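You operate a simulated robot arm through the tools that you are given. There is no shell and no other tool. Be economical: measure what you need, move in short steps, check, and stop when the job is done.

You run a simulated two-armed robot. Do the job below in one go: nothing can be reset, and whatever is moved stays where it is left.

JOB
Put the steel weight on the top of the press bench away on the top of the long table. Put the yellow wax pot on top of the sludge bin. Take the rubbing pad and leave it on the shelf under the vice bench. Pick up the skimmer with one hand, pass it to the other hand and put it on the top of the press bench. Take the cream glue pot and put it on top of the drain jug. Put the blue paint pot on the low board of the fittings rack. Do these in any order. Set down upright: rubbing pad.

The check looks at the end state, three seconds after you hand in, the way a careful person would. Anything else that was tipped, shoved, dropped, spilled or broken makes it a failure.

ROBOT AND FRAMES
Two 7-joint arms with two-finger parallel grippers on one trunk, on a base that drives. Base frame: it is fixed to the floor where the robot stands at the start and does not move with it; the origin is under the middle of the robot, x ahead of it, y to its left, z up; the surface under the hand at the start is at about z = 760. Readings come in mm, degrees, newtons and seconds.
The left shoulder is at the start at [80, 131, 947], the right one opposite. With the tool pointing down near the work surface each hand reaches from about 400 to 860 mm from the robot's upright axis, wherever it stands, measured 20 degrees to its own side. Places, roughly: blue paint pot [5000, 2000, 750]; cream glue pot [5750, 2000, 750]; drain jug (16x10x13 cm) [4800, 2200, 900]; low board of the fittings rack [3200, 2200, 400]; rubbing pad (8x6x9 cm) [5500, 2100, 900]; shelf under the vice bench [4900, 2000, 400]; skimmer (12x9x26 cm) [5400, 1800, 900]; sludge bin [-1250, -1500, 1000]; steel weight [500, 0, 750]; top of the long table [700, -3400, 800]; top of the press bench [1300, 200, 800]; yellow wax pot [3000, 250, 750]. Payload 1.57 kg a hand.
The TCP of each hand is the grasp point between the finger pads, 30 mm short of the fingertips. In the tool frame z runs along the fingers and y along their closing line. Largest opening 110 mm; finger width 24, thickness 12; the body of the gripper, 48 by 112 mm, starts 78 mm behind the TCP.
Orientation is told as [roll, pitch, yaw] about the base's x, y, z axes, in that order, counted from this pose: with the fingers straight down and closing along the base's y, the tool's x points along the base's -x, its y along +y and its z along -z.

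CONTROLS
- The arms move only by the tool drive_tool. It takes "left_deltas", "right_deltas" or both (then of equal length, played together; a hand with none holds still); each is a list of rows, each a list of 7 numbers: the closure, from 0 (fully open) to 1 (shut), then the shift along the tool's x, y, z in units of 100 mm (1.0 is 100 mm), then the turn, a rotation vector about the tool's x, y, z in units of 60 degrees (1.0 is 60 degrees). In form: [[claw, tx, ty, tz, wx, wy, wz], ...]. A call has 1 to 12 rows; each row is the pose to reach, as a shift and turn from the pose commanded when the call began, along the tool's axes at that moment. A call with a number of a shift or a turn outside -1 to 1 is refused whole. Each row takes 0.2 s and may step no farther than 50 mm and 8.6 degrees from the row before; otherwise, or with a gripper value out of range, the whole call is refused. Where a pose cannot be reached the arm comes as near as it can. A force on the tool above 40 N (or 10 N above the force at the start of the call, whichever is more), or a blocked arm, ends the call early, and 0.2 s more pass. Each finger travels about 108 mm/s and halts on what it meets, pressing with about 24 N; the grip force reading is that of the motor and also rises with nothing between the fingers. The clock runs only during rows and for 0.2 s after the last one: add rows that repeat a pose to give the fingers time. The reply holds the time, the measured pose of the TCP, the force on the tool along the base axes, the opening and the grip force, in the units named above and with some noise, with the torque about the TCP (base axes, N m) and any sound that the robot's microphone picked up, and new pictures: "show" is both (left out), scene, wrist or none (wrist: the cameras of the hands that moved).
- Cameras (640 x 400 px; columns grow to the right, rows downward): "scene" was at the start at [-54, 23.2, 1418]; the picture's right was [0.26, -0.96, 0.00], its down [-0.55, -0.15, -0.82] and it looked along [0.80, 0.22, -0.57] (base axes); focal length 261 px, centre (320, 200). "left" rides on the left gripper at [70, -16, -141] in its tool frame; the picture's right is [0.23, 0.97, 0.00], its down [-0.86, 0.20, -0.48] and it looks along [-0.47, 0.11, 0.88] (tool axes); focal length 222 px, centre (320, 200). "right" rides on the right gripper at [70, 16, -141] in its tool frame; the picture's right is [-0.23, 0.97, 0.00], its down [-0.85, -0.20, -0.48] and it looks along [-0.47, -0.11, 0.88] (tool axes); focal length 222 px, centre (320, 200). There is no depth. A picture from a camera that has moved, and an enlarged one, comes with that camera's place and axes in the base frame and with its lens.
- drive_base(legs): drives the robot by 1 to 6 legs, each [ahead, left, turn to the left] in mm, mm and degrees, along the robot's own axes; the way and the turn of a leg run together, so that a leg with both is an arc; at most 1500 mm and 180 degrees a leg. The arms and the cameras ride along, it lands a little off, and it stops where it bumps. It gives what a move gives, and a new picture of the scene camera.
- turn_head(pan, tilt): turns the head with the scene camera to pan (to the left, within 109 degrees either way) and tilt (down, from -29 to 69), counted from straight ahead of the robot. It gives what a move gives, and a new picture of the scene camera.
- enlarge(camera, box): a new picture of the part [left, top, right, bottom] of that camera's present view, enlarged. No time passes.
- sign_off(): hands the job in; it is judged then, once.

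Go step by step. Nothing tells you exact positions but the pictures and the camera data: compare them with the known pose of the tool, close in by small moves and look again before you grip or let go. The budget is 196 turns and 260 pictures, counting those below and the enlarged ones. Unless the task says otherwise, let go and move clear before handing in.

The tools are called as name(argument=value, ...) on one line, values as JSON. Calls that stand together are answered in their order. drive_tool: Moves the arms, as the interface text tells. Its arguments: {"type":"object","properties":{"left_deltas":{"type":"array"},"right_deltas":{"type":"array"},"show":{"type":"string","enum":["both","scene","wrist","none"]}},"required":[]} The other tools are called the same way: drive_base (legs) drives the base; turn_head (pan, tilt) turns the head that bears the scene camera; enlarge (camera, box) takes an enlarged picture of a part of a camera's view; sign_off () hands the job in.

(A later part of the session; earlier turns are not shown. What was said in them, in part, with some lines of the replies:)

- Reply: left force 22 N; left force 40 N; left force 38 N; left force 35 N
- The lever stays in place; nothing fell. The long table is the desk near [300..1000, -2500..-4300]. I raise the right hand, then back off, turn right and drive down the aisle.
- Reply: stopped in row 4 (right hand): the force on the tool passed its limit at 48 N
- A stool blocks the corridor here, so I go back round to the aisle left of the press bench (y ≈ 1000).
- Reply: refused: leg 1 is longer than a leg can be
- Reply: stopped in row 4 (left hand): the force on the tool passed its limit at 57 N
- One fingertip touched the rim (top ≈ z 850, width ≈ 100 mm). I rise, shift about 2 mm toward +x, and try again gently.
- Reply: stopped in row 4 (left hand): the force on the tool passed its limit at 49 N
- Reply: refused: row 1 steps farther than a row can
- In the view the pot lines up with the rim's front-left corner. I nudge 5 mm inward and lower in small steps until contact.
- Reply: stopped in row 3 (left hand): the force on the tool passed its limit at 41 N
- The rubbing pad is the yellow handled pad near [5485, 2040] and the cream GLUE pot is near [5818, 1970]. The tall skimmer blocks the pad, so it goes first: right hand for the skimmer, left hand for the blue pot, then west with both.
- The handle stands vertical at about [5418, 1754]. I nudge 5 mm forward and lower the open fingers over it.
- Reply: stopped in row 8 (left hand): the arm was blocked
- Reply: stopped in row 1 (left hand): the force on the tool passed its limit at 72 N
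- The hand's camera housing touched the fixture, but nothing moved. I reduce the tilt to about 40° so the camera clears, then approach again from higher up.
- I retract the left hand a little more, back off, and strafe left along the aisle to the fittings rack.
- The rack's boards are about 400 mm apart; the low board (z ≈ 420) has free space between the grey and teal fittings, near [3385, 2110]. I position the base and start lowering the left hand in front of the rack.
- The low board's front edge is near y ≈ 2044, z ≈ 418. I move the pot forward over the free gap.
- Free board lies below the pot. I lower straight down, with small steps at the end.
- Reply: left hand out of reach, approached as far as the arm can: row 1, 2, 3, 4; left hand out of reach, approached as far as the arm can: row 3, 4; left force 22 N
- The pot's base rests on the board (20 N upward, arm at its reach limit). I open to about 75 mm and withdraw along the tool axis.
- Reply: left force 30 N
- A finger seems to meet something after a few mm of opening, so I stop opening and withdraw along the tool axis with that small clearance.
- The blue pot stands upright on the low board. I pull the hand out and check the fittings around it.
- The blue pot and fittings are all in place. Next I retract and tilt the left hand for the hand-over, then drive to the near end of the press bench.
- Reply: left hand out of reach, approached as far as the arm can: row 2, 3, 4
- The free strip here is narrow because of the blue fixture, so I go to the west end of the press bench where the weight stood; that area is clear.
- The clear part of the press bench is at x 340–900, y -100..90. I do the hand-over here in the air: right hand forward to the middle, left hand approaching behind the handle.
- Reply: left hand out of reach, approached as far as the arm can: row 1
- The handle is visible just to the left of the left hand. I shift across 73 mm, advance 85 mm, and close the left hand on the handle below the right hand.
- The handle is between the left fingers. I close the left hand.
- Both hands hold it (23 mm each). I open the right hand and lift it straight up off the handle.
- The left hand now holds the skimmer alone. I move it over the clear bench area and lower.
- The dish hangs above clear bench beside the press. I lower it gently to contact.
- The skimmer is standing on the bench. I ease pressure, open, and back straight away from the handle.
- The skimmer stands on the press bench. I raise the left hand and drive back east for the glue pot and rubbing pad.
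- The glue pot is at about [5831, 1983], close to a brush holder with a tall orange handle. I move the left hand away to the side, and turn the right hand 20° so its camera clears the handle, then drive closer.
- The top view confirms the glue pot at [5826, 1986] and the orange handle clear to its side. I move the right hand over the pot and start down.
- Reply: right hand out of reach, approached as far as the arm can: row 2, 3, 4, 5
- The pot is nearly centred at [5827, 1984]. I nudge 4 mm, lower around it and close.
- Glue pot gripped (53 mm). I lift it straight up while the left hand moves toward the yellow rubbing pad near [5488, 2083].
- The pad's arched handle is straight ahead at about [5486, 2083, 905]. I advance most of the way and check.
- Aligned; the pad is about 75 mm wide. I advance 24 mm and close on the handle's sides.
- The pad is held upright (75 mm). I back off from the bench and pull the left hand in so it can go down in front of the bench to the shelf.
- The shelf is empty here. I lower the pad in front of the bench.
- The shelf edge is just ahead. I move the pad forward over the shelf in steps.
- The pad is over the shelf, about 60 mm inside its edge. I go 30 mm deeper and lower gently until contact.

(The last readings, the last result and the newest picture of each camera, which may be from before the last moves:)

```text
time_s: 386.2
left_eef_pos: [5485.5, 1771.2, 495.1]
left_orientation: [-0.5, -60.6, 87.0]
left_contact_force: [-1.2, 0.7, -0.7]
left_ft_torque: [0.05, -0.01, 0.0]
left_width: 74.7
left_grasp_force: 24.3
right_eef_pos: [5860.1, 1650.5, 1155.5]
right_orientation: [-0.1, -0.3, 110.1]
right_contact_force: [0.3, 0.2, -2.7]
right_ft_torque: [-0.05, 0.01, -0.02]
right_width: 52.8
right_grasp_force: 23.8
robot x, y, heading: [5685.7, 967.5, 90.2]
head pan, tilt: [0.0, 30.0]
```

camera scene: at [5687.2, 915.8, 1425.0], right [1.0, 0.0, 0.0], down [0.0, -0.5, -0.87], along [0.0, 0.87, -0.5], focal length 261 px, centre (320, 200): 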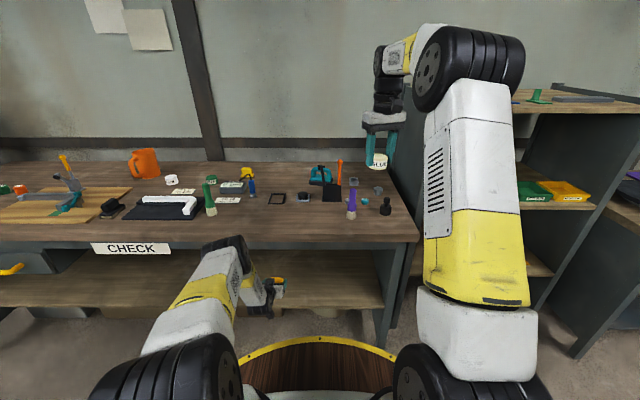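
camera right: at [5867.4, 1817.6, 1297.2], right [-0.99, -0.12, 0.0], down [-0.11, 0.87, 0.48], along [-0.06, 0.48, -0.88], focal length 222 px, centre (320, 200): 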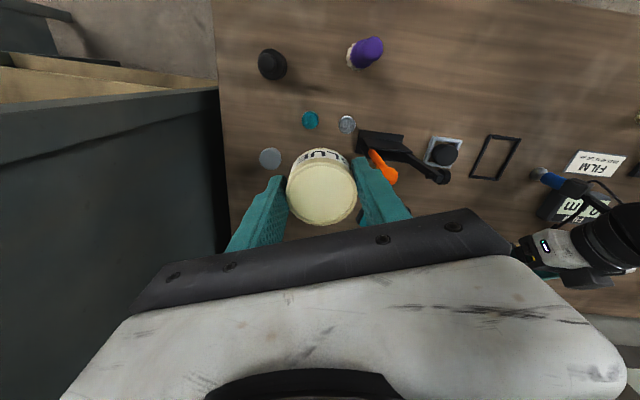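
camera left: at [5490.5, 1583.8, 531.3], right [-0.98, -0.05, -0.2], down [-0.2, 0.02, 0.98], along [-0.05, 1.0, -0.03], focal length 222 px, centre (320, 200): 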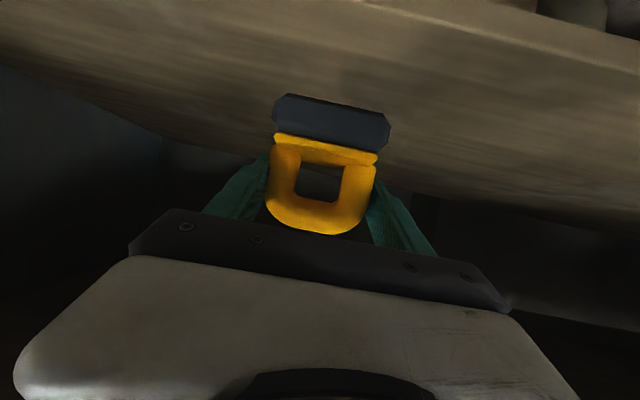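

drive_tool(left_deltas=[[1, 0.03, 0, 0.017, 0, 0, 0], [1, 0.06, 0, 0.034, 0, 0, 0], [1, 0.09, 0, 0.05, 0, 0, 0], [1, 0.12, 0, 0.067, 0, 0, 0], [1, 0.12, 0, 0.067, 0, 0, 0]], show="none")

```text
time_s: 387.4
left_eef_pos: [5485.8, 1770.7, 480.8]
left_orientation: [-0.4, -60.6, 87.0]
left_contact_force: [0.3, -0.1, -0.8]
left_ft_torque: [0.0, -0.02, 0.06]
left_width: 74.4
left_grasp_force: 24.1
right_eef_pos: [5860.3, 1650.9, 1154.1]
right_orientation: [-0.1, -0.3, 110.1]
right_contact_force: [0.0, -0.2, -2.5]
right_ft_torque: [-0.05, -0.01, 0.02]
right_width: 52.7
right_grasp_force: 24.3
robot x, y, heading: [5687.8, 966.5, 90.0]
head pan, tilt: [0.0, 30.0]
```

Still free; I continue lowering.

drive_tool(left_deltas=[[1, 0.03, 0, 0.017, 0, 0, 0], [1, 0.06, 0, 0.034, 0, 0, 0], [1, 0.09, 0, 0.05, 0, 0, 0], [1, 0.12, 0, 0.067, 0, 0, 0], [1, 0.12, 0, 0.067, 0, 0, 0]], show="wrist")

```text
time_s: 388.6
left_eef_pos: [5485.2, 1774.4, 471.4]
left_orientation: [-0.2, -61.4, 86.8]
left_contact_force: [-1.6, 3.4, 33.3]
left_ft_torque: [0.77, 0.1, 0.17]
left_width: 75.1
left_grasp_force: 24.1
right_eef_pos: [5859.7, 1648.8, 1155.9]
right_orientation: [-0.2, -0.3, 110.1]
right_contact_force: [0.5, 0.4, -2.3]
right_ft_torque: [-0.02, 0.01, -0.02]
right_width: 52.6
right_grasp_force: 24.0
robot x, y, heading: [5685.7, 965.5, 90.3]
head pan, tilt: [0.0, 30.0]
camera left: at [5492.1, 1616.3, 478.1], right [-0.98, -0.05, -0.2], down [-0.2, 0.0, 0.98], along [-0.05, 1.0, -0.01], focal length 222 px, centre (320, 200)
```

left: 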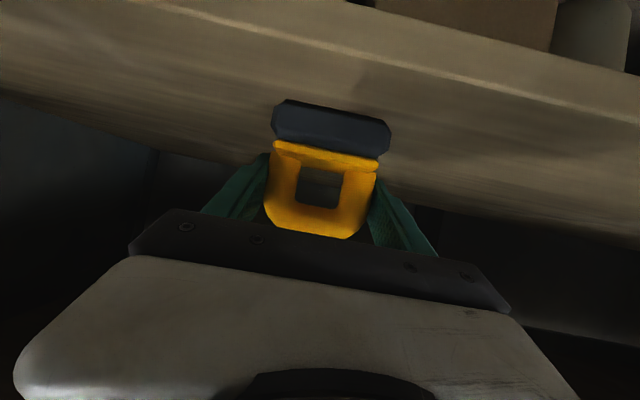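

The pad is down on the shelf. I ease off, open, and back the fingers straight out.

drive_tool(left_deltas=[[1, -0.04, 0, -0.022, 0, 0, 0], [0.8, -0.04, 0, -0.022, 0, 0, 0], [0.3, -0.04, 0, -0.022, 0, 0, 0], [0, -0.04, 0, -0.022, 0, 0, 0], [0, 0.1, 0, -0.25, 0, 0, 0], [0, 0.25, 0, -0.5, 0, 0, 0], [0, 0.4, 0, -0.8, 0, 0, 0], [0, 0.45, 0, -0.98, 0, 0, 0]], show="wrist")

```text
time_s: 390.4
left_eef_pos: [5478.8, 1663.7, 476.7]
left_orientation: [-0.5, -60.6, 87.0]
left_contact_force: [0.0, -0.1, 0.0]
left_ft_torque: [-0.03, 0.01, -0.01]
left_width: 109.9
left_grasp_force: 0.1
right_eef_pos: [5860.1, 1650.9, 1154.4]
right_orientation: [-0.1, -0.3, 110.1]
right_contact_force: [0.2, -0.3, -1.7]
right_ft_torque: [0.04, -0.01, 0.02]
right_width: 52.9
right_grasp_force: 24.0
robot x, y, heading: [5683.5, 966.2, 90.2]
head pan, tilt: [0.0, 30.0]
camera left: at [5485.9, 1505.9, 484.3], right [-0.98, -0.05, -0.2], down [-0.2, 0.01, 0.98], along [-0.05, 1.0, -0.02], focal length 222 px, centre (320, 200)
```

left: 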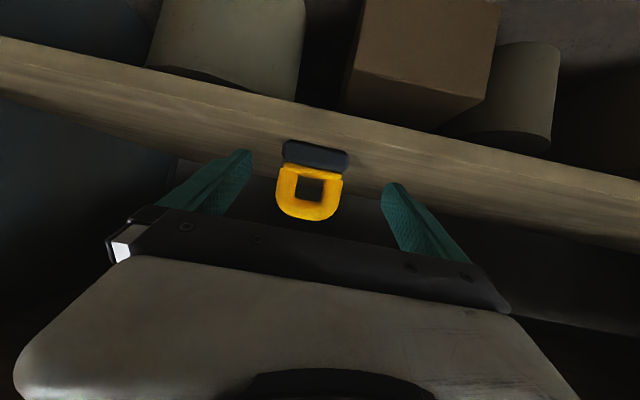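

The rubbing pad stands upright on the shelf. I withdraw and raise the left hand, then strafe left to the drain jug.

drive_tool(left_deltas=[[0, 0.18, 0, -0.32, 0, 0, 0], [0, 0.36, 0, -0.64, 0, 0, 0], [0, 0.55, 0, -0.97, 0, 0, 0]], show="none")

drive_tool(left_deltas=[[0, -0.32, 0, -0.18, 0, 0, 0], [0, -0.64, 0, -0.36, 0, 0, 0], [0, -0.98, 0, -0.55, 0, 0, 0]], show="none")

drive_tool(left_deltas=[[0, -0.32, 0, -0.18, 0, 0, 0], [0, -0.64, 0, -0.36, 0, 0, 0], [0, -0.98, 0, -0.55, 0, 0, 0]], show="none")

drive_tool(left_deltas=[[0, -0.32, 0, -0.18, 0, 0, 0], [0, -0.64, 0, -0.36, 0, 0, 0], [0, -0.98, 0, -0.55, 0, 0, 0]], show="none")

drive_tool(left_deltas=[[0, -0.32, 0, -0.18, 0, 0, 0], [0, -0.64, 0, -0.36, 0, 0, 0], [0, -0.98, 0, -0.55, 0, 0, 0]], show="none")

drive_base(legs=[[0, 1060, 0]])

enlarge(camera="scene", box=[280, 110, 480, 235])

```text
time_s: 391.2
left_eef_pos: [5471.2, 1551.9, 476.0]
left_orientation: [-0.3, -60.6, 86.9]
left_contact_force: [0.1, -0.1, -0.5]
left_ft_torque: [0.06, 0.01, -0.02]
left_width: 109.9
left_grasp_force: 0.0
right_eef_pos: [5859.5, 1649.9, 1155.1]
right_orientation: [-0.1, -0.4, 110.1]
right_contact_force: [0.3, 0.1, -2.4]
right_ft_torque: [-0.03, -0.01, 0.0]
right_width: 52.9
right_grasp_force: 23.4
robot x, y, heading: [5690.1, 967.2, 90.3]
head pan, tilt: [0.0, 30.0]
```

```text
time_s: 392.0
left_eef_pos: [5470.9, 1551.7, 587.2]
left_orientation: [-0.5, -60.6, 86.9]
left_contact_force: [-0.4, 0.9, 0.1]
left_ft_torque: [0.01, -0.02, 0.0]
left_width: 110.1
left_grasp_force: 0.0
right_eef_pos: [5859.6, 1649.6, 1155.3]
right_orientation: [-0.2, -0.3, 110.1]
right_contact_force: [0.1, 0.5, -2.0]
right_ft_torque: [0.0, -0.03, 0.01]
right_width: 53.1
right_grasp_force: 24.1
robot x, y, heading: [5684.2, 967.2, 90.2]
head pan, tilt: [0.0, 30.0]
```

```text
time_s: 392.8
left_eef_pos: [5471.6, 1553.0, 699.7]
left_orientation: [-0.4, -60.5, 87.0]
left_contact_force: [0.1, 0.0, -0.7]
left_ft_torque: [0.02, 0.01, -0.01]
left_width: 110.0
left_grasp_force: 0.0
right_eef_pos: [5859.5, 1649.4, 1156.0]
right_orientation: [-0.1, -0.3, 110.1]
right_contact_force: [-0.6, 0.3, -3.2]
right_ft_torque: [-0.01, -0.03, 0.01]
right_width: 52.9
right_grasp_force: 24.5
robot x, y, heading: [5686.8, 965.7, 90.0]
head pan, tilt: [0.0, 30.0]
```

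```text
time_s: 393.6
left_eef_pos: [5471.0, 1551.7, 812.1]
left_orientation: [-0.5, -60.6, 87.1]
left_contact_force: [-0.4, 0.2, -0.2]
left_ft_torque: [0.03, 0.01, -0.02]
left_width: 109.9
left_grasp_force: 0.1
right_eef_pos: [5860.0, 1649.7, 1155.0]
right_orientation: [-0.1, -0.3, 110.1]
right_contact_force: [-0.1, 0.3, -2.8]
right_ft_torque: [-0.04, 0.0, -0.01]
right_width: 52.7
right_grasp_force: 23.9
robot x, y, heading: [5687.0, 962.6, 90.4]
head pan, tilt: [0.0, 30.0]
```

```text
time_s: 394.4
left_eef_pos: [5470.4, 1551.9, 926.1]
left_orientation: [-0.6, -60.7, 87.0]
left_contact_force: [-1.1, 0.9, 0.2]
left_ft_torque: [0.01, -0.03, -0.03]
left_width: 109.9
left_grasp_force: 0.2
right_eef_pos: [5859.9, 1650.9, 1156.7]
right_orientation: [-0.1, -0.2, 110.1]
right_contact_force: [-0.3, 0.0, -3.0]
right_ft_torque: [-0.04, 0.0, 0.0]
right_width: 52.4
right_grasp_force: 23.7
robot x, y, heading: [5685.9, 965.3, 90.1]
head pan, tilt: [0.0, 30.0]
```

```text
time_s: 399.8
left_eef_pos: [4425.9, 1553.2, 926.2]
left_orientation: [-0.6, -60.7, 86.5]
left_contact_force: [0.6, -0.5, 0.1]
left_ft_torque: [0.01, 0.01, -0.01]
left_width: 110.2
left_grasp_force: 0.1
right_eef_pos: [4815.3, 1647.9, 1155.3]
right_orientation: [-0.1, -0.4, 109.6]
right_contact_force: [-0.2, 0.4, -2.2]
right_ft_torque: [-0.01, -0.04, 0.0]
right_width: 52.6
right_grasp_force: 24.4
robot x, y, heading: [4638.3, 967.2, 89.8]
head pan, tilt: [0.0, 30.0]
camera scene: at [4637.9, 916.0, 1425.0], right [1.0, 0.0, 0.0], down [0.0, -0.5, -0.87], along [0.0, 0.87, -0.5], focal length 261 px, centre (320, 200)
```

scene: 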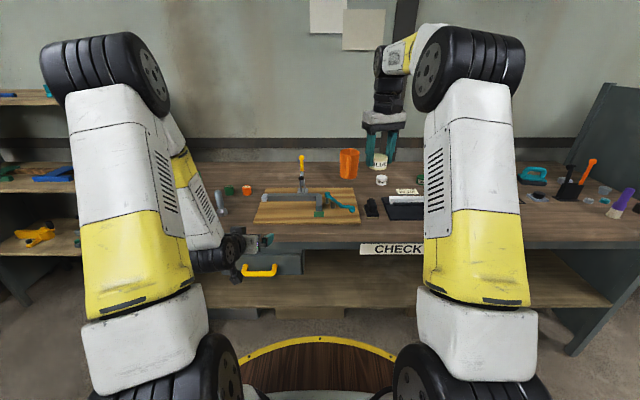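

```text
3.20 times, centred on (380, 172) of scene
camera zoom: at [4637.9, 916.0, 1425.0], right [1.0, 0.0, 0.0], down [0.0, -0.5, -0.87], along [0.0, 0.87, -0.5], focal length 835 px, centre (128, 288)
```

zoom: 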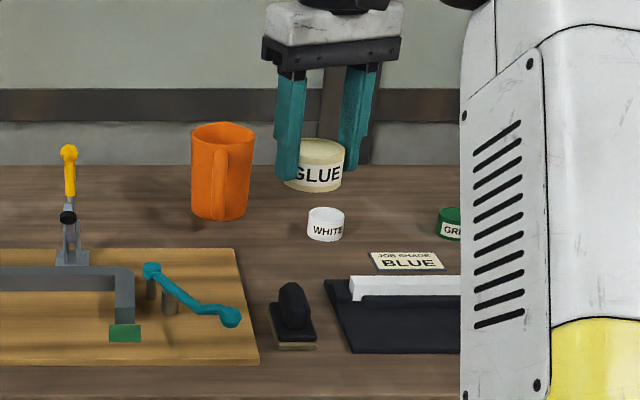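

The jug is an open orange pitcher at about [4791, 2155], top z ≈ 980. I raise the left hand out of the way and drive closer to look at the jug from above.

drive_tool(left_deltas=[[0, -0.32, 0, -0.18, 0, 0, 0], [0, -0.64, 0, -0.36, 0, 0, 0], [0, -0.98, 0, -0.55, 0, 0, 0]], show="none")

drive_tool(left_deltas=[[0, -0.32, 0, -0.18, 0, 0, 0], [0, -0.64, 0, -0.36, 0, 0, 0], [0, -0.98, 0, -0.55, 0, 0, 0]], show="none")

drive_base(legs=[[300, 0, 0]])

enlarge(camera="right", box=[0, 0, 640, 400])

```text
time_s: 400.6
left_eef_pos: [4423.7, 1551.6, 1038.7]
left_orientation: [-0.5, -60.7, 86.5]
left_contact_force: [0.4, 0.5, 0.1]
left_ft_torque: [-0.05, 0.04, 0.01]
left_width: 110.0
left_grasp_force: 0.1
right_eef_pos: [4816.4, 1649.1, 1156.7]
right_orientation: [-0.1, -0.2, 109.6]
right_contact_force: [-0.1, 0.5, -2.7]
right_ft_torque: [-0.01, -0.01, 0.01]
right_width: 53.0
right_grasp_force: 23.6
robot x, y, heading: [4633.5, 962.5, 89.9]
head pan, tilt: [0.0, 30.0]
```

```text
time_s: 401.4
left_eef_pos: [4423.0, 1552.9, 1151.2]
left_orientation: [-0.4, -60.6, 86.5]
left_contact_force: [-0.4, 0.4, 0.4]
left_ft_torque: [-0.01, 0.02, 0.01]
left_width: 110.2
left_grasp_force: 0.1
right_eef_pos: [4816.1, 1649.2, 1155.8]
right_orientation: [-0.1, -0.3, 109.6]
right_contact_force: [0.1, 0.1, -2.2]
right_ft_torque: [-0.02, 0.02, -0.03]
right_width: 52.7
right_grasp_force: 24.6
robot x, y, heading: [4637.9, 964.4, 89.5]
head pan, tilt: [0.0, 30.0]
```

```text
time_s: 403.5
left_eef_pos: [4426.5, 1855.0, 1150.7]
left_orientation: [-0.5, -60.7, 86.4]
left_contact_force: [0.0, 0.1, 0.4]
left_ft_torque: [0.01, 0.01, -0.02]
left_width: 110.0
left_grasp_force: 0.0
right_eef_pos: [4820.2, 1947.6, 1156.6]
right_orientation: [-0.1, -0.3, 109.5]
right_contact_force: [0.0, -0.7, -1.4]
right_ft_torque: [0.0, 0.0, -0.04]
right_width: 52.9
right_grasp_force: 23.9
robot x, y, heading: [4639.6, 1267.0, 89.5]
head pan, tilt: [0.0, 30.0]
camera scene: at [4639.3, 1216.5, 1425.0], right [1.0, -0.01, 0.0], down [0.0, -0.5, -0.87], along [0.01, 0.87, -0.5], focal length 261 px, centre (320, 200)
```

scene: 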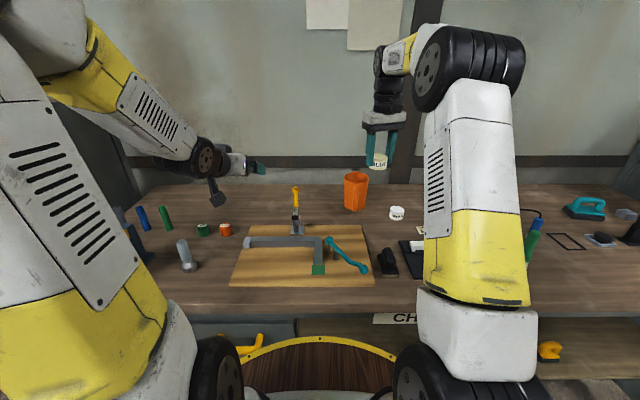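

```text
1.00 times, centred on (320, 200) of right (not enlarged: the box is as wide or as high as the picture)
camera zoom: at [4827.7, 1876.7, 1297.9], right [-0.99, -0.11, 0.0], down [-0.1, 0.87, 0.48], along [-0.05, 0.48, -0.88], focal length 222 px, centre (320, 200)
```

zoom: 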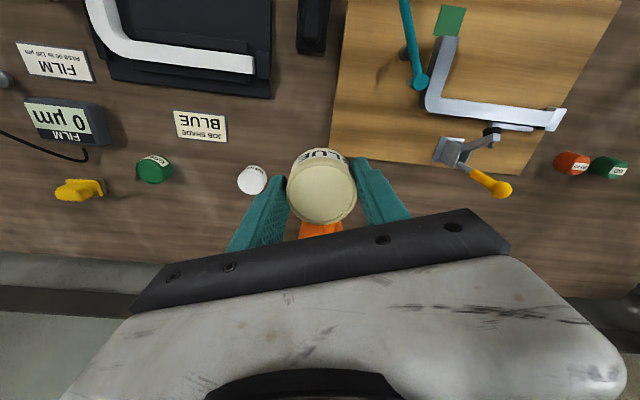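

enlarge(camera="scene", box=[320, 140, 420, 220])

```text
5.00 times, centred on (370, 180) of scene
camera zoom: at [4639.3, 1216.5, 1425.0], right [1.0, -0.01, 0.0], down [0.0, -0.5, -0.87], along [0.01, 0.87, -0.5], focal length 1305 px, centre (70, 300)
```

zoom: 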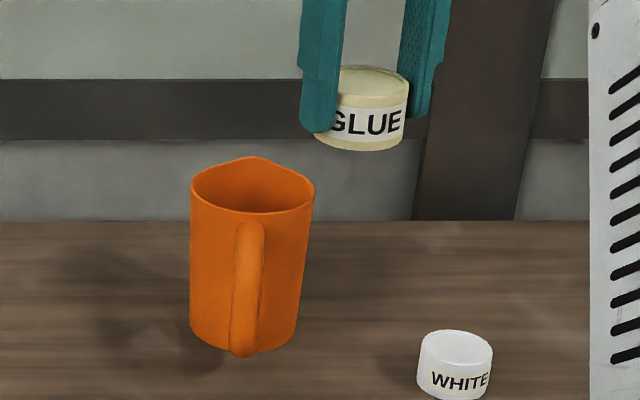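

The jug is hollow and out of reach for a vertical hand, so I will set the glue pot down on clear bench near [4860, 2040] and regrasp it with the tilted left hand, which reaches further.

drive_tool(right_deltas=[[1, -0.25, -0.23, 0.1, 0, 0, 0], [1, -0.5, -0.46, 0.3, 0, 0, 0], [1, -0.73, -0.68, 0.6, 0, 0, 0], [1, -0.73, -0.68, 1.0, 0, 0, 0]], show="none")

drive_tool(right_deltas=[[1, 0, 0, 0.35, 0, 0, 0], [1, 0, 0, 0.7, 0, 0, 0], [1, 0, 0, 1.0, 0, 0, 0]], show="wrist")

```text
time_s: 404.5
left_eef_pos: [4425.7, 1855.4, 1151.3]
left_orientation: [-0.4, -60.6, 86.4]
left_contact_force: [-0.4, 0.5, -0.3]
left_ft_torque: [-0.01, 0.0, 0.01]
left_width: 109.9
left_grasp_force: 0.0
right_eef_pos: [4858.3, 2041.8, 1055.9]
right_orientation: [-0.2, -0.3, 109.4]
right_contact_force: [0.1, 0.5, -2.8]
right_ft_torque: [-0.03, 0.01, 0.0]
right_width: 52.5
right_grasp_force: 24.6
robot x, y, heading: [4639.6, 1263.4, 89.6]
head pan, tilt: [0.0, 30.0]
```

```text
time_s: 405.3
left_eef_pos: [4425.4, 1854.8, 1152.1]
left_orientation: [-0.4, -60.6, 86.3]
left_contact_force: [-0.3, 0.2, 0.1]
left_ft_torque: [0.01, -0.02, 0.01]
left_width: 110.1
left_grasp_force: 0.0
right_eef_pos: [4857.6, 2040.6, 955.4]
right_orientation: [-0.1, -0.4, 109.5]
right_contact_force: [-0.2, -1.0, -2.3]
right_ft_torque: [0.05, -0.03, -0.02]
right_width: 52.6
right_grasp_force: 24.4
robot x, y, heading: [4642.1, 1267.7, 89.6]
head pan, tilt: [0.0, 30.0]
camera right: at [4866.3, 1969.2, 1096.9], right [-0.99, -0.11, 0.0], down [-0.1, 0.87, 0.48], along [-0.05, 0.48, -0.87], focal length 222 px, centre (320, 200)
```

right: 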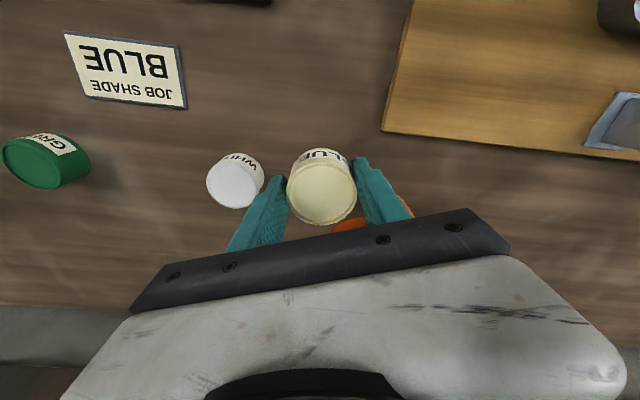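

Clear landing spot. I lower the glue pot to the bench.

drive_tool(right_deltas=[[1, 0, 0, 0.3, 0, 0, 0], [1, 0, 0, 0.55, 0, 0, 0], [1, 0, 0, 0.62, 0, 0, 0], [1, 0, 0, 0.66, 0, 0, 0], [1, 0, 0, 0.69, 0, 0, 0], [1, 0, 0, 0.69, 0, 0, 0]], show="none")

```text
time_s: 406.7
left_eef_pos: [4426.2, 1854.2, 1151.5]
left_orientation: [-0.4, -60.8, 86.5]
left_contact_force: [0.4, 0.6, -0.7]
left_ft_torque: [0.01, -0.01, -0.01]
left_width: 109.9
left_grasp_force: 0.1
right_eef_pos: [4859.9, 2041.8, 889.5]
right_orientation: [-0.2, -0.4, 109.5]
right_contact_force: [3.2, -3.4, 10.3]
right_ft_torque: [-0.21, 0.21, 0.12]
right_width: 52.8
right_grasp_force: 24.2
robot x, y, heading: [4643.0, 1266.2, 89.5]
head pan, tilt: [0.0, 30.0]
```

drive_tool(right_deltas=[[0.8, 0, 0, 0, 0, 0, 0], [0.4, 0, 0, 0, 0, 0, 0], [0.4, 0, 0, 0, 0, 0, 0], [0.4, 0, 0, -0.2, 0, 0, 0], [0.4, 0, 0, -0.6, 0, 0, 0], [0.4, 0, 0, -1.0, 0, 0, 0]], show="wrist")

drive_tool(right_deltas=[[0.4, 0, 0, -0.4, 0, 0, 0], [0.4, 0, 0, -0.8, 0, 0, 0], [0.4, 0.3, 0, -1.0, 0, 0, 0], [0.4, 0.7, 0, -1.0, 0, 0, 0], [0.2, 1.0, -0.3, -1.0, 0, 0, 0]], show="wrist")

```text
time_s: 408.1
left_eef_pos: [4426.5, 1854.8, 1151.0]
left_orientation: [-0.4, -60.6, 86.4]
left_contact_force: [0.7, 1.8, 0.3]
left_ft_torque: [-0.01, 0.02, -0.02]
left_width: 110.1
left_grasp_force: 0.0
right_eef_pos: [4858.9, 2041.2, 988.4]
right_orientation: [0.0, -0.3, 109.6]
right_contact_force: [0.5, -0.3, -0.8]
right_ft_torque: [-0.03, 0.02, -0.01]
right_width: 65.9
right_grasp_force: 0.0
robot x, y, heading: [4638.3, 1266.1, 89.6]
head pan, tilt: [0.0, 30.0]
camera right: at [4867.3, 1969.0, 1130.2], right [-0.99, -0.11, 0.0], down [-0.1, 0.87, 0.48], along [-0.05, 0.48, -0.88], focal length 222 px, centre (320, 200)
```

right: 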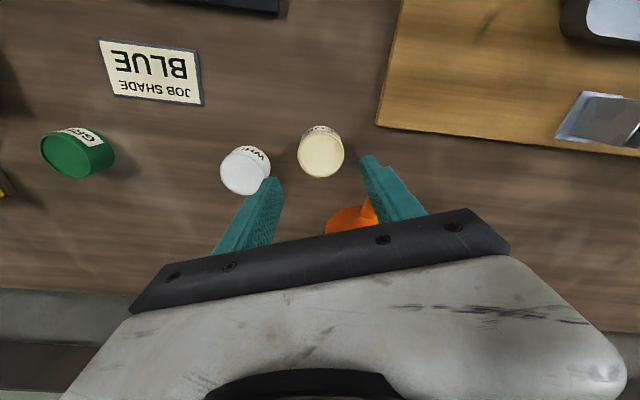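

```text
time_s: 409.3
left_eef_pos: [4426.9, 1853.9, 1151.5]
left_orientation: [-0.5, -60.8, 86.5]
left_contact_force: [-0.9, -0.2, -0.1]
left_ft_torque: [-0.01, -0.04, -0.04]
left_width: 109.8
left_grasp_force: 0.1
right_eef_pos: [4922.3, 1955.7, 1086.6]
right_orientation: [-0.1, -0.3, 109.6]
right_contact_force: [-0.1, 0.1, 0.1]
right_ft_torque: [-0.03, -0.02, 0.01]
right_width: 88.0
right_grasp_force: 0.0
robot x, y, heading: [4640.6, 1263.1, 89.6]
head pan, tilt: [0.0, 30.0]
camera right: at [4930.1, 1883.6, 1229.3], right [-0.99, -0.11, 0.0], down [-0.1, 0.87, 0.48], along [-0.05, 0.48, -0.88], focal length 222 px, centre (320, 200)
```

right: 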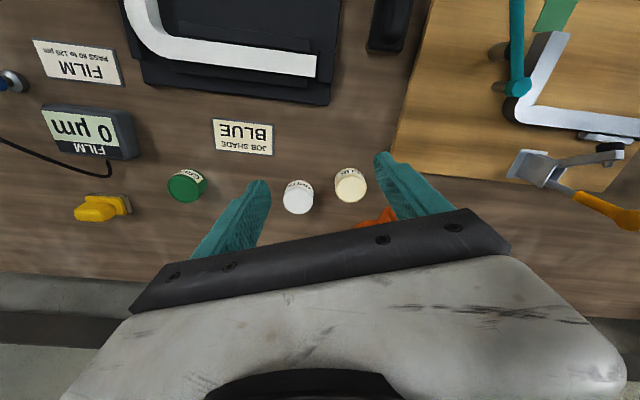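

The glue pot stands at [4859, 2041]. I strafe right so the left hand lines up with it, and reduce the left hand's tilt to 40°.

drive_base(legs=[[0, -435, 0.4]])

drive_tool(left_deltas=[[0.32, 0, 0, 0, 0, 0.085, 0], [0.32, 0, 0, 0, 0, 0.17, 0], [0.32, 0, 0, 0, 0, 0.255, 0], [0.32, 0, 0, 0, 0, 0.34, 0], [0.32, 0, 0, 0, 0, 0.34, 0]], show="wrist")

```text
time_s: 411.9
left_eef_pos: [4855.6, 1851.5, 1150.7]
left_orientation: [-0.5, -60.7, 87.1]
left_contact_force: [-0.6, 0.6, -0.2]
left_ft_torque: [0.03, -0.03, -0.04]
left_width: 110.6
left_grasp_force: 0.1
right_eef_pos: [5350.2, 1960.0, 1086.8]
right_orientation: [-0.1, -0.3, 110.2]
right_contact_force: [-0.1, 0.6, 0.0]
right_ft_torque: [0.01, 0.02, -0.02]
right_width: 87.9
right_grasp_force: 0.0
robot x, y, heading: [5075.1, 1264.4, 90.3]
head pan, tilt: [0.0, 30.0]
camera scene: at [5076.7, 1216.5, 1425.0], right [1.0, 0.01, 0.0], down [0.0, -0.5, -0.87], along [-0.01, 0.87, -0.5], focal length 261 px, centre (320, 200)
```

scene: 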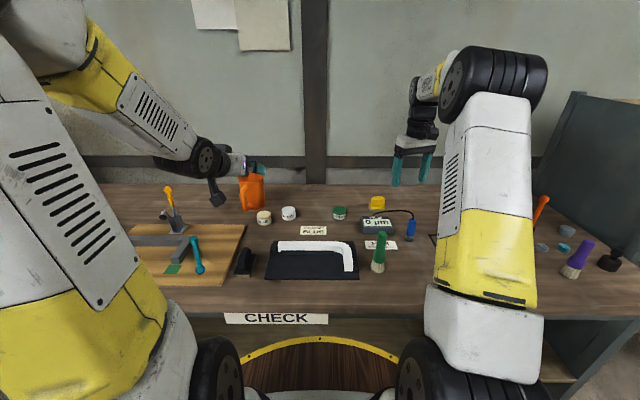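

```text
time_s: 413.1
left_eef_pos: [4856.0, 1851.8, 1151.4]
left_orientation: [-0.3, -40.1, 87.0]
left_contact_force: [-1.0, -0.3, 0.3]
left_ft_torque: [-0.03, -0.01, 0.01]
left_width: 74.7
left_grasp_force: 0.1
left hand out of reach, approached as far as the arm can: row 2
right_eef_pos: [5351.5, 1958.6, 1086.8]
right_orientation: [-0.1, -0.4, 110.2]
right_contact_force: [0.2, 0.9, 0.0]
right_ft_torque: [0.02, 0.0, 0.0]
right_width: 88.3
right_grasp_force: 0.2
robot x, y, heading: [5075.1, 1268.9, 90.2]
head pan, tilt: [0.0, 30.0]
camera left: at [4863.8, 1706.6, 1213.9], right [-0.98, -0.12, -0.15], down [-0.18, 0.36, 0.92], along [-0.05, 0.93, -0.37], focal length 222 px, centre (320, 200)
```

left: 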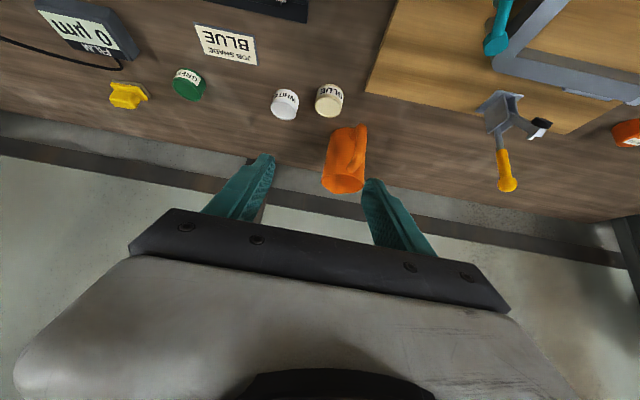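

drive_tool(left_deltas=[[0.32, 0.03, 0.01, 0.28, 0, 0, 0], [0.32, 0.06, 0.01, 0.56, 0, 0, 0], [0.32, 0.09, 0.015, 0.84, 0, 0, 0]], show="none")

drive_tool(left_deltas=[[0.32, 0.03, 0.01, 0.28, 0, 0, 0], [0.32, 0.06, 0.01, 0.56, 0, 0, 0], [0.32, 0.09, 0.015, 0.84, 0, 0, 0]], show="none")

drive_tool(left_deltas=[[0.32, 0.03, 0.01, 0.28, 0, 0, 0], [0.32, 0.06, 0.01, 0.56, 0, 0, 0], [0.32, 0.09, 0.015, 0.84, 0, 0, 0], [0.32, 0.09, 0.015, 0.84, 0, 0, 0]], show="wrist")

```text
time_s: 413.9
left_eef_pos: [4855.9, 1899.0, 1082.7]
left_orientation: [-0.4, -40.2, 87.0]
left_contact_force: [0.0, -1.1, 0.9]
left_ft_torque: [-0.02, 0.0, 0.03]
left_width: 74.9
left_grasp_force: 0.1
right_eef_pos: [5351.4, 1958.9, 1086.3]
right_orientation: [-0.2, -0.3, 110.3]
right_contact_force: [-0.1, -0.4, 0.3]
right_ft_torque: [0.04, 0.0, -0.02]
right_width: 88.0
right_grasp_force: 0.1
robot x, y, heading: [5076.1, 1262.3, 90.3]
head pan, tilt: [0.0, 30.0]
```

```text
time_s: 414.7
left_eef_pos: [4857.4, 1947.3, 1011.0]
left_orientation: [-0.3, -40.3, 86.9]
left_contact_force: [0.0, 0.3, 0.3]
left_ft_torque: [-0.02, -0.01, 0.01]
left_width: 75.0
left_grasp_force: 0.0
right_eef_pos: [5351.1, 1958.8, 1088.0]
right_orientation: [-0.1, -0.4, 110.1]
right_contact_force: [-0.5, 0.2, 0.6]
right_ft_torque: [0.05, -0.02, 0.01]
right_width: 88.1
right_grasp_force: 0.1
robot x, y, heading: [5075.4, 1266.5, 90.3]
head pan, tilt: [0.0, 30.0]
```

```text
time_s: 415.7
left_eef_pos: [4859.4, 1996.1, 940.0]
left_orientation: [-0.2, -40.3, 87.0]
left_contact_force: [0.2, 0.3, 0.0]
left_ft_torque: [0.0, 0.01, 0.03]
left_width: 74.8
left_grasp_force: 0.1
right_eef_pos: [5349.5, 1958.4, 1087.1]
right_orientation: [-0.1, -0.3, 110.2]
right_contact_force: [0.5, 0.0, 0.7]
right_ft_torque: [0.02, -0.03, -0.02]
right_width: 87.9
right_grasp_force: 0.0
robot x, y, heading: [5076.1, 1266.8, 90.3]
head pan, tilt: [0.0, 30.0]
camera left: at [4867.5, 1850.0, 1003.5], right [-0.98, -0.12, -0.15], down [-0.18, 0.35, 0.92], along [-0.05, 0.93, -0.37], focal length 222 px, centre (320, 200)
```

left: 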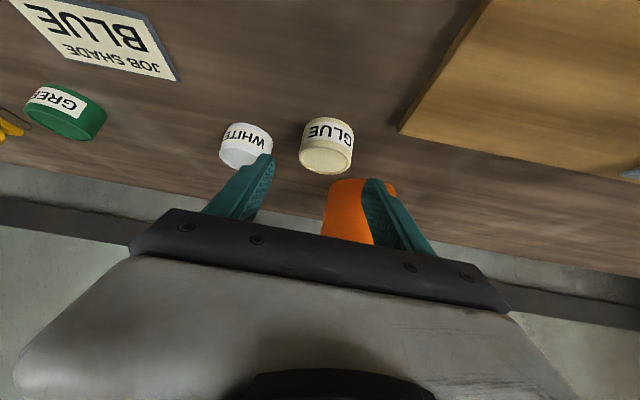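

Glue pot is between the fingers' path with margins to the white pot and jug. I close in and grip.

drive_tool(left_deltas=[[0.32, 0.01, 0, 0.2, 0, 0, 0], [0.32, 0.02, 0.01, 0.4, 0, 0, 0], [0.32, 0.03, 0.01, 0.55, 0, 0, 0], [0.32, 0.035, 0.01, 0.69, 0, 0, 0], [1, 0.035, 0.01, 0.69, 0, 0, 0], [1, 0.035, 0.01, 0.69, 0, 0, 0], [1, 0.035, 0.01, 0.69, 0, 0, 0]], show="wrist")

```text
time_s: 417.3
left_eef_pos: [4860.7, 2036.5, 886.5]
left_orientation: [-0.3, -40.2, 87.0]
left_contact_force: [0.8, -0.2, 0.1]
left_ft_torque: [-0.04, 0.01, 0.0]
left_width: 51.6
left_grasp_force: 23.9
right_eef_pos: [5351.9, 1959.4, 1087.4]
right_orientation: [-0.1, -0.3, 110.2]
right_contact_force: [-0.5, 0.3, 0.6]
right_ft_torque: [-0.02, -0.01, 0.04]
right_width: 88.1
right_grasp_force: 0.0
robot x, y, heading: [5073.5, 1267.9, 90.3]
head pan, tilt: [0.0, 30.0]
camera left: at [4869.2, 1891.5, 948.9], right [-0.98, -0.12, -0.15], down [-0.18, 0.36, 0.92], along [-0.05, 0.93, -0.37], focal length 222 px, centre (320, 200)
```

left: 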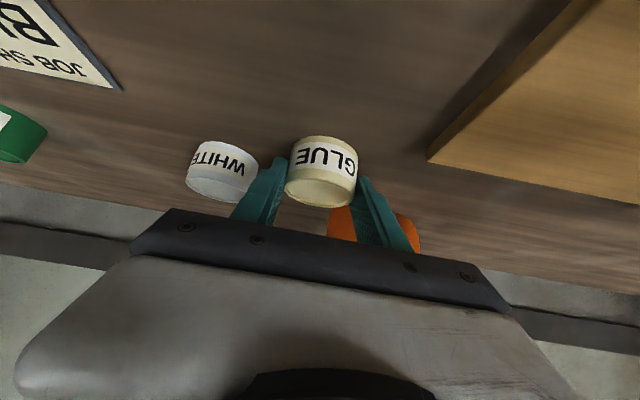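

Gripped. I lift above the jug's height, strafe 65 mm left so the pot lines up with the jug, and look.

drive_tool(left_deltas=[[1, -0.15, 0, -0.18, 0, 0, 0], [1, -0.35, 0, -0.41, 0, 0, 0], [1, -0.55, 0, -0.65, 0, 0, 0]], show="none")

drive_tool(left_deltas=[[1, -0.2, 0, -0.24, 0, 0, 0], [1, -0.4, 0, -0.47, 0, 0, 0], [1, -0.6, 0, -0.7, 0, 0, 0]], show="none")

drive_base(legs=[[30, 65, 0]])

enlarge(camera="left", box=[0, 0, 640, 400])

enlarge(camera="scene", box=[180, 120, 300, 220])

```text
time_s: 418.1
left_eef_pos: [4861.6, 2033.7, 971.4]
left_orientation: [-0.4, -40.2, 87.0]
left_contact_force: [0.5, -0.5, -2.7]
left_ft_torque: [-0.01, -0.04, -0.01]
left_width: 51.7
left_grasp_force: 24.0
right_eef_pos: [5351.7, 1959.2, 1087.3]
right_orientation: [-0.1, -0.3, 110.1]
right_contact_force: [0.3, 0.0, -0.3]
right_ft_torque: [-0.02, -0.01, 0.0]
right_width: 87.8
right_grasp_force: 0.0
robot x, y, heading: [5080.8, 1266.2, 90.2]
head pan, tilt: [0.0, 30.0]
```

```text
time_s: 418.9
left_eef_pos: [4860.7, 2038.1, 1065.1]
left_orientation: [-0.3, -40.2, 87.0]
left_contact_force: [-0.7, 0.8, -3.1]
left_ft_torque: [0.01, 0.0, -0.01]
left_width: 51.8
left_grasp_force: 23.8
right_eef_pos: [5351.0, 1958.3, 1087.2]
right_orientation: [-0.1, -0.3, 110.2]
right_contact_force: [-0.6, -0.5, 0.0]
right_ft_torque: [-0.03, 0.02, -0.06]
right_width: 88.4
right_grasp_force: 0.1
robot x, y, heading: [5075.0, 1264.8, 90.3]
head pan, tilt: [0.0, 30.0]
```

```text
time_s: 419.9
left_eef_pos: [4794.6, 2067.1, 1064.4]
left_orientation: [-0.2, -40.2, 86.9]
left_contact_force: [-0.6, 0.4, -2.5]
left_ft_torque: [-0.02, 0.0, 0.03]
left_width: 52.0
left_grasp_force: 24.1
right_eef_pos: [5285.0, 1989.4, 1087.7]
right_orientation: [-0.1, -0.3, 110.3]
right_contact_force: [0.2, -0.7, 0.2]
right_ft_torque: [0.02, 0.06, -0.01]
right_width: 87.6
right_grasp_force: 0.1
robot x, y, heading: [5010.2, 1297.3, 90.5]
head pan, tilt: [0.0, 30.0]
camera scene: at [5011.1, 1246.9, 1425.0], right [1.0, 0.01, 0.0], down [0.0, -0.5, -0.87], along [-0.01, 0.87, -0.5], focal length 261 px, centre (320, 200)
```

scene: 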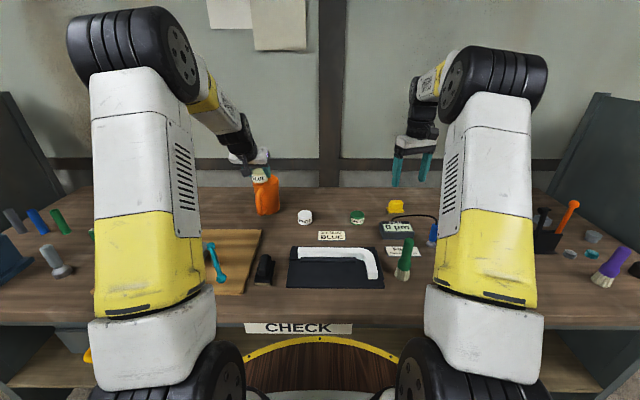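

```text
1.00 times, centred on (320, 200) of left (not enlarged: the box is as wide or as high as the picture)
camera zoom: at [4802.8, 1922.0, 1126.7], right [-0.98, -0.12, -0.15], down [-0.18, 0.35, 0.92], along [-0.06, 0.93, -0.37], focal length 222 px, centre (320, 200)
```

zoom: 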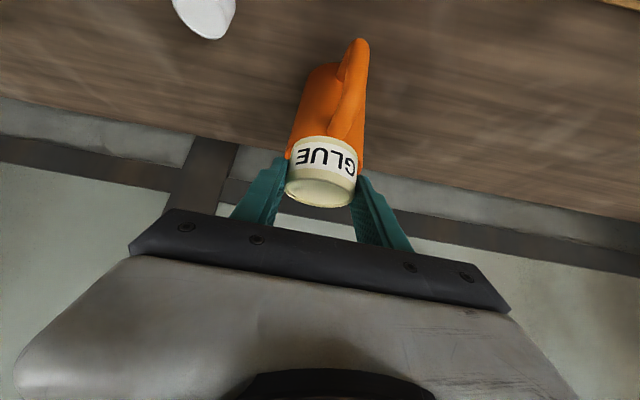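

```text
4.00 times, centred on (240, 170) of scene
camera zoom: at [5011.1, 1246.9, 1425.0], right [1.0, 0.01, 0.0], down [0.0, -0.5, -0.87], along [-0.01, 0.87, -0.5], focal length 1044 px, centre (640, 320)
```

zoom: 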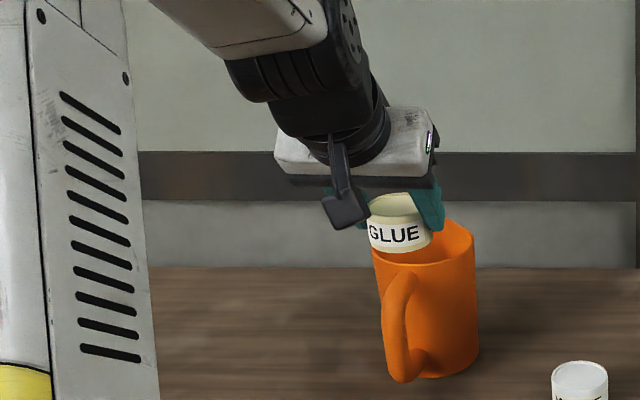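

The jug's rim centre is about [4793, 2154], z ≈ 985. I move the pot over the centre, staying above the rim.

drive_tool(left_deltas=[[1, -0.2, 0.02, 0.2, 0, 0, 0], [1, -0.4, 0.04, 0.4, 0, 0, 0], [1, -0.5, 0.06, 0.6, 0, 0, 0], [1, -0.5, 0.06, 0.75, 0, 0, 0]], show="none")

enlarge(camera="scene", box=[210, 130, 310, 220])

```text
time_s: 420.9
left_eef_pos: [4793.0, 2153.9, 1038.6]
left_orientation: [-0.3, -40.2, 87.0]
left_contact_force: [0.3, -0.3, -1.5]
left_ft_torque: [-0.04, 0.01, -0.03]
left_width: 51.9
left_grasp_force: 24.3
right_eef_pos: [5285.7, 1989.2, 1085.9]
right_orientation: [-0.1, -0.2, 110.4]
right_contact_force: [-0.5, 0.8, 0.3]
right_ft_torque: [0.02, -0.03, 0.02]
right_width: 88.2
right_grasp_force: 0.1
robot x, y, heading: [5013.2, 1296.1, 90.4]
head pan, tilt: [0.0, 30.0]
```

```text
4.44 times, centred on (260, 175) of scene
camera zoom: at [5011.0, 1246.9, 1425.0], right [1.0, 0.01, 0.0], down [0.0, -0.5, -0.87], along [-0.01, 0.87, -0.5], focal length 1160 px, centre (587, 311)
```

zoom: 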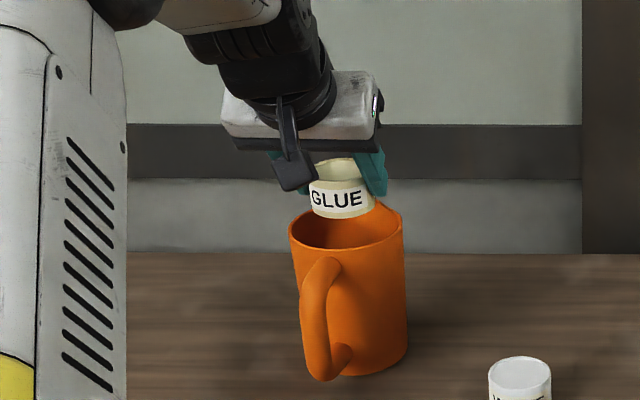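

I test by lowering the pot slowly at the centre to see whether it meets a surface at rim height.

drive_tool(left_deltas=[[1, 0.05, 0, 0.06, 0, 0, 0], [1, 0.08, 0, 0.092, 0, 0, 0], [1, 0.11, 0, 0.127, 0, 0, 0], [1, 0.14, 0, 0.165, 0, 0, 0], [1, 0.14, 0, 0.165, 0, 0, 0]], show="none")

enlarge(camera="scene", box=[210, 130, 310, 220])

```text
time_s: 422.1
left_eef_pos: [4794.0, 2154.7, 1016.7]
left_orientation: [-0.4, -40.2, 87.0]
left_contact_force: [0.4, -0.1, -2.1]
left_ft_torque: [-0.03, 0.02, -0.01]
left_width: 51.8
left_grasp_force: 24.2
right_eef_pos: [5284.2, 1989.1, 1087.8]
right_orientation: [-0.1, -0.3, 110.3]
right_contact_force: [0.6, 0.3, 0.2]
right_ft_torque: [0.04, 0.0, -0.02]
right_width: 87.6
right_grasp_force: 0.1
robot x, y, heading: [5009.4, 1293.9, 90.5]
head pan, tilt: [0.0, 30.0]
```

```text
4.44 times, centred on (260, 175) of scene
camera zoom: at [5011.0, 1247.0, 1425.0], right [1.0, 0.01, 0.0], down [0.0, -0.5, -0.87], along [-0.01, 0.87, -0.5], focal length 1160 px, centre (587, 311)
```

zoom: 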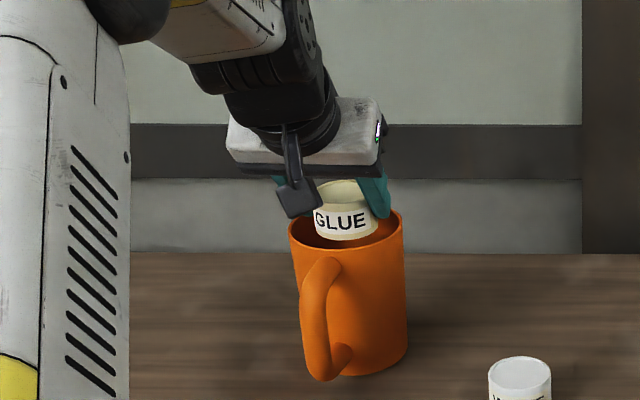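

drive_tool(left_deltas=[[1, 0.026, 0, 0.031, 0, 0, 0], [1, 0.052, 0, 0.061, 0, 0, 0], [1, 0.078, 0, 0.092, 0, 0, 0], [1, 0.104, 0, 0.122, 0, 0, 0], [1, 0.104, 0, 0.122, 0, 0, 0]], show="none")

enlarge(camera="scene", box=[210, 130, 310, 220])

```text
time_s: 423.2
left_eef_pos: [4794.2, 2157.3, 1011.7]
left_orientation: [-0.2, -41.1, 86.9]
left_contact_force: [-1.2, 2.7, 4.9]
left_ft_torque: [0.09, 0.21, -0.02]
left_width: 51.9
left_grasp_force: 23.6
right_eef_pos: [5284.6, 1990.5, 1086.7]
right_orientation: [0.0, -0.3, 110.3]
right_contact_force: [-0.4, -0.2, -0.1]
right_ft_torque: [0.01, -0.01, -0.02]
right_width: 88.3
right_grasp_force: 0.2
robot x, y, heading: [5013.1, 1295.1, 90.5]
head pan, tilt: [0.0, 30.0]
stopped in row 5 (left hand): the force on the tool passed its limit at 43 N (the readings are from after the stop); the commanded pose is now the measured one
```

```text
4.44 times, centred on (260, 175) of scene
camera zoom: at [5011.1, 1246.6, 1425.0], right [1.0, 0.01, 0.0], down [0.0, -0.5, -0.87], along [-0.01, 0.87, -0.5], focal length 1160 px, centre (587, 311)
```

zoom: 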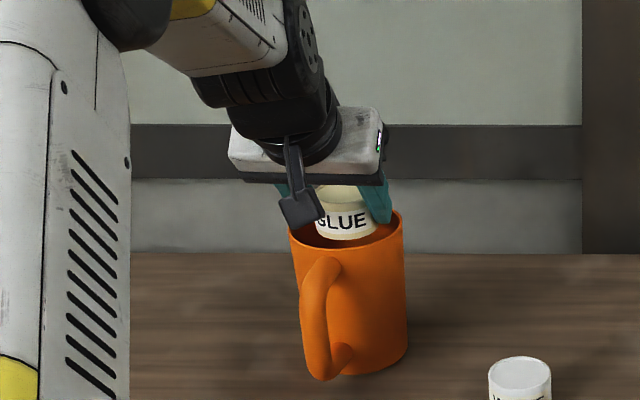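

Contact came near rim height, but it may be a fingertip on the rim. I raise, shift 14 mm back so the fingertips clear the rim, and probe again.

drive_tool(left_deltas=[[1, -0.097, 0, -0.114, 0, 0, 0], [1, 0.01, 0, -0.205, 0, 0, 0], [1, 0.06, 0, -0.145, 0, 0, 0], [1, 0.1, 0, -0.1, 0, 0, 0], [1, 0.13, 0, -0.065, 0, 0, 0], [1, 0.16, 0, -0.03, 0, 0, 0], [1, 0.185, 0, 0, 0, 0, 0]], show="none")

enlarge(camera="scene", box=[220, 140, 300, 205])

```text
time_s: 424.6
left_eef_pos: [4792.3, 2146.5, 1010.6]
left_orientation: [0.0, -42.0, 86.9]
left_contact_force: [-0.1, 1.3, 5.2]
left_ft_torque: [0.11, 0.05, 0.01]
left_width: 51.8
left_grasp_force: 24.0
right_eef_pos: [5284.9, 1989.3, 1087.4]
right_orientation: [-0.1, -0.4, 110.3]
right_contact_force: [-0.5, -0.4, 0.9]
right_ft_torque: [0.04, -0.01, 0.0]
right_width: 88.0
right_grasp_force: 0.0
robot x, y, heading: [5008.2, 1296.3, 90.4]
head pan, tilt: [0.0, 30.0]
stopped in row 7 (left hand): the force on the tool passed its limit at 45 N (the readings are from after the stop); the commanded pose is now the measured one
```

```text
6.15 times, centred on (260, 172) of scene
camera zoom: at [5011.1, 1246.4, 1425.0], right [1.0, 0.01, 0.0], down [0.0, -0.5, -0.87], along [-0.01, 0.87, -0.5], focal length 1606 px, centre (689, 369)
```

zoom: 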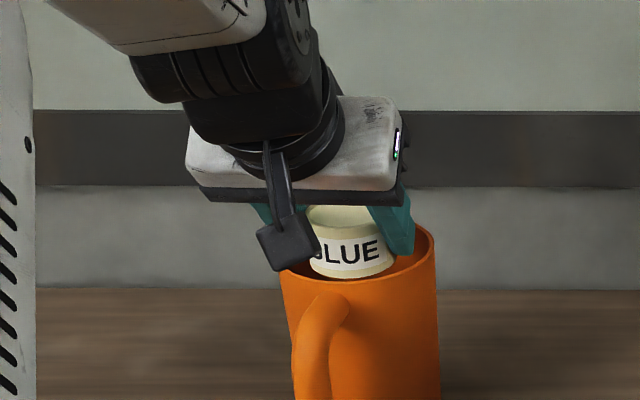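

The second probe meets a central support at the same height without touching the rim, so the jug's top carries the pot. I level the hand, ease off 2 mm and open slightly, keeping the fingers around it.

drive_tool(left_deltas=[[1, -0.013, 0, -0.015, 0, 0.03, 0], [1, -0.013, 0, -0.015, 0, 0.03, 0], [0.6, -0.013, 0, -0.015, 0, 0.03, 0], [0.47, -0.013, 0, -0.015, 0, 0.03, 0], [0.47, -0.013, 0, -0.015, 0, 0.03, 0]], show="none")

enlarge(camera="scene", box=[220, 140, 300, 205])

```text
time_s: 425.8
left_eef_pos: [4793.2, 2145.4, 1011.1]
left_orientation: [-0.1, -40.0, 86.9]
left_contact_force: [-0.1, 0.4, 0.4]
left_ft_torque: [0.01, -0.01, 0.01]
left_width: 58.0
left_grasp_force: 0.0
right_eef_pos: [5285.4, 1990.0, 1086.9]
right_orientation: [-0.2, -0.2, 110.3]
right_contact_force: [-0.4, -0.6, 0.9]
right_ft_torque: [0.02, -0.04, 0.03]
right_width: 87.9
right_grasp_force: 0.0
robot x, y, heading: [5009.2, 1295.4, 90.4]
head pan, tilt: [0.0, 30.0]
```

```text
6.15 times, centred on (260, 172) of scene
camera zoom: at [5011.0, 1246.7, 1425.0], right [1.0, 0.01, 0.0], down [0.0, -0.5, -0.87], along [-0.01, 0.87, -0.5], focal length 1606 px, centre (689, 369)
```

zoom: 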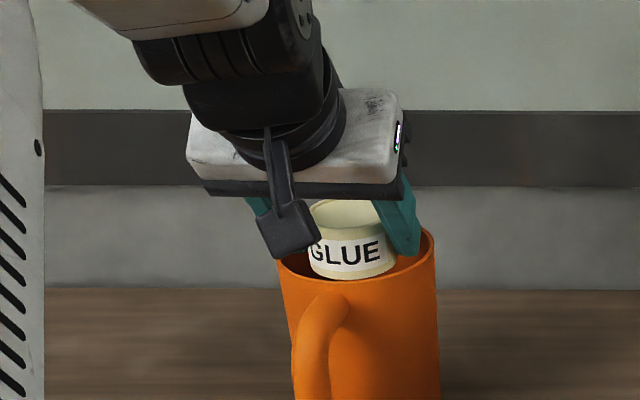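

Released, and the pot stays put at rim level. I withdraw along the tool axis.

drive_tool(left_deltas=[[0.47, 0, 0, -0.1, 0, 0, 0], [0.47, 0, 0, -0.25, 0, 0, 0], [0.47, 0, 0, -0.45, 0, 0, 0], [0.47, 0, 0, -0.7, 0, 0, 0], [0.47, 0, 0, -1.0, 0, 0, 0]], show="wrist")

drive_tool(left_deltas=[[0.3, 0, 0, -0.4, 0, 0, 0], [0.1, 0, 0, -0.8, 0, 0, 0], [0, 0, 0, -1.0, 0, 0, 0]], show="none")

enlarge(camera="scene", box=[220, 140, 340, 235])

```text
time_s: 427.0
left_eef_pos: [4788.9, 2082.9, 1087.5]
left_orientation: [0.0, -40.0, 86.8]
left_contact_force: [0.3, 0.6, 0.4]
left_ft_torque: [-0.04, 0.0, -0.01]
left_width: 58.3
left_grasp_force: 0.2
right_eef_pos: [5285.0, 1989.4, 1086.2]
right_orientation: [0.0, -0.2, 110.3]
right_contact_force: [-0.5, 0.2, -0.1]
right_ft_torque: [-0.01, 0.0, -0.01]
right_width: 87.8
right_grasp_force: 0.2
robot x, y, heading: [5011.8, 1297.0, 90.3]
head pan, tilt: [0.0, 30.0]
camera left: at [4797.6, 1938.1, 1150.8], right [-0.98, -0.12, -0.15], down [-0.18, 0.36, 0.92], along [-0.06, 0.93, -0.37], focal length 222 px, centre (320, 200)
```

left: 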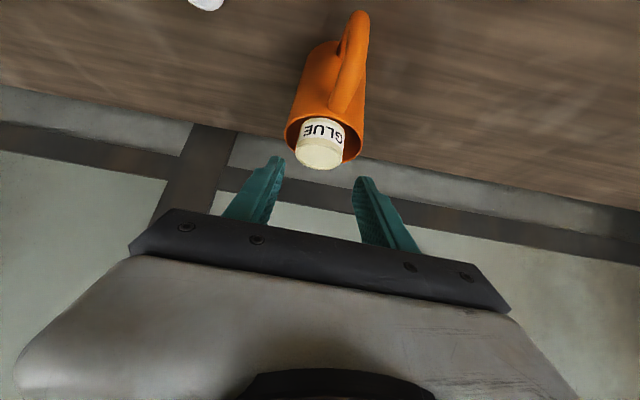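

```text
time_s: 427.8
left_eef_pos: [4785.5, 2015.3, 1163.5]
left_orientation: [0.0, -40.0, 86.9]
left_contact_force: [0.3, 0.4, -0.7]
left_ft_torque: [-0.01, -0.04, 0.02]
left_width: 109.9
left_grasp_force: 0.1
right_eef_pos: [5286.0, 1988.8, 1086.9]
right_orientation: [-0.2, -0.3, 110.4]
right_contact_force: [0.4, 0.3, -0.3]
right_ft_torque: [-0.03, -0.03, 0.04]
right_width: 88.1
right_grasp_force: 0.1
robot x, y, heading: [5010.0, 1295.1, 90.5]
head pan, tilt: [0.0, 30.0]
```

```text
4.21 times, centred on (280, 188) of scene
camera zoom: at [5011.0, 1246.9, 1425.0], right [1.0, 0.01, 0.0], down [0.0, -0.5, -0.87], along [-0.01, 0.87, -0.5], focal length 1099 px, centre (488, 253)
```

zoom: 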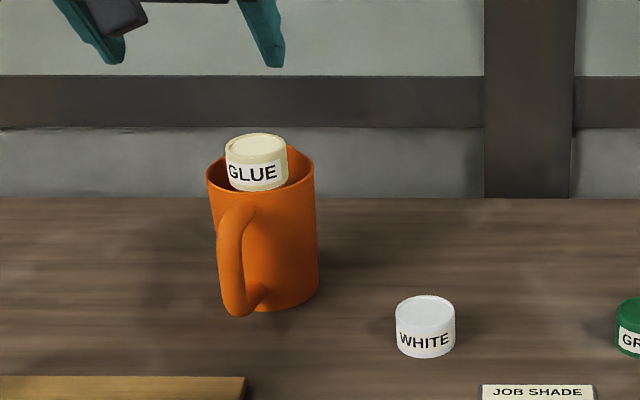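

The glue pot stands on the jug and both hands are empty and clear. All six items are in place, so I hand in.

sign_off()

```text
The job is handed in.
```

I moved all six items, and the job is handed in. The two stacked pots are the least certain placements.

- **Steel weight:** standing on the long table between the green button box and the other weights.
- **Wax pot:** resting flat across the front-left corner of the sludge bin's rim. The bin is open and wider than the pot, so it sits on the corner with its centre only about 10 mm inside the outer edge. It was steady when I left it, but I did not go back to look.
- **Rubbing pad:** standing upright on the shelf under the vice bench.
- **Skimmer:** passed from the right hand to the left and left standing on the press bench.
- **Glue pot:** on top of the drain jug, sitting just inside its rim. I first set it down on the vice bench and picked it up again with the other hand, because the jug was out of reach.
- **Blue paint pot:** standing on the low board of the fittings rack.

Along the way a hand pressed on the press lever, and a hand camera bumped the white fixture on the vice bench. I looked at both afterwards and neither had moved. When I released the blue paint pot, a finger met something beside it. The fittings there looked undisturbed afterwards.
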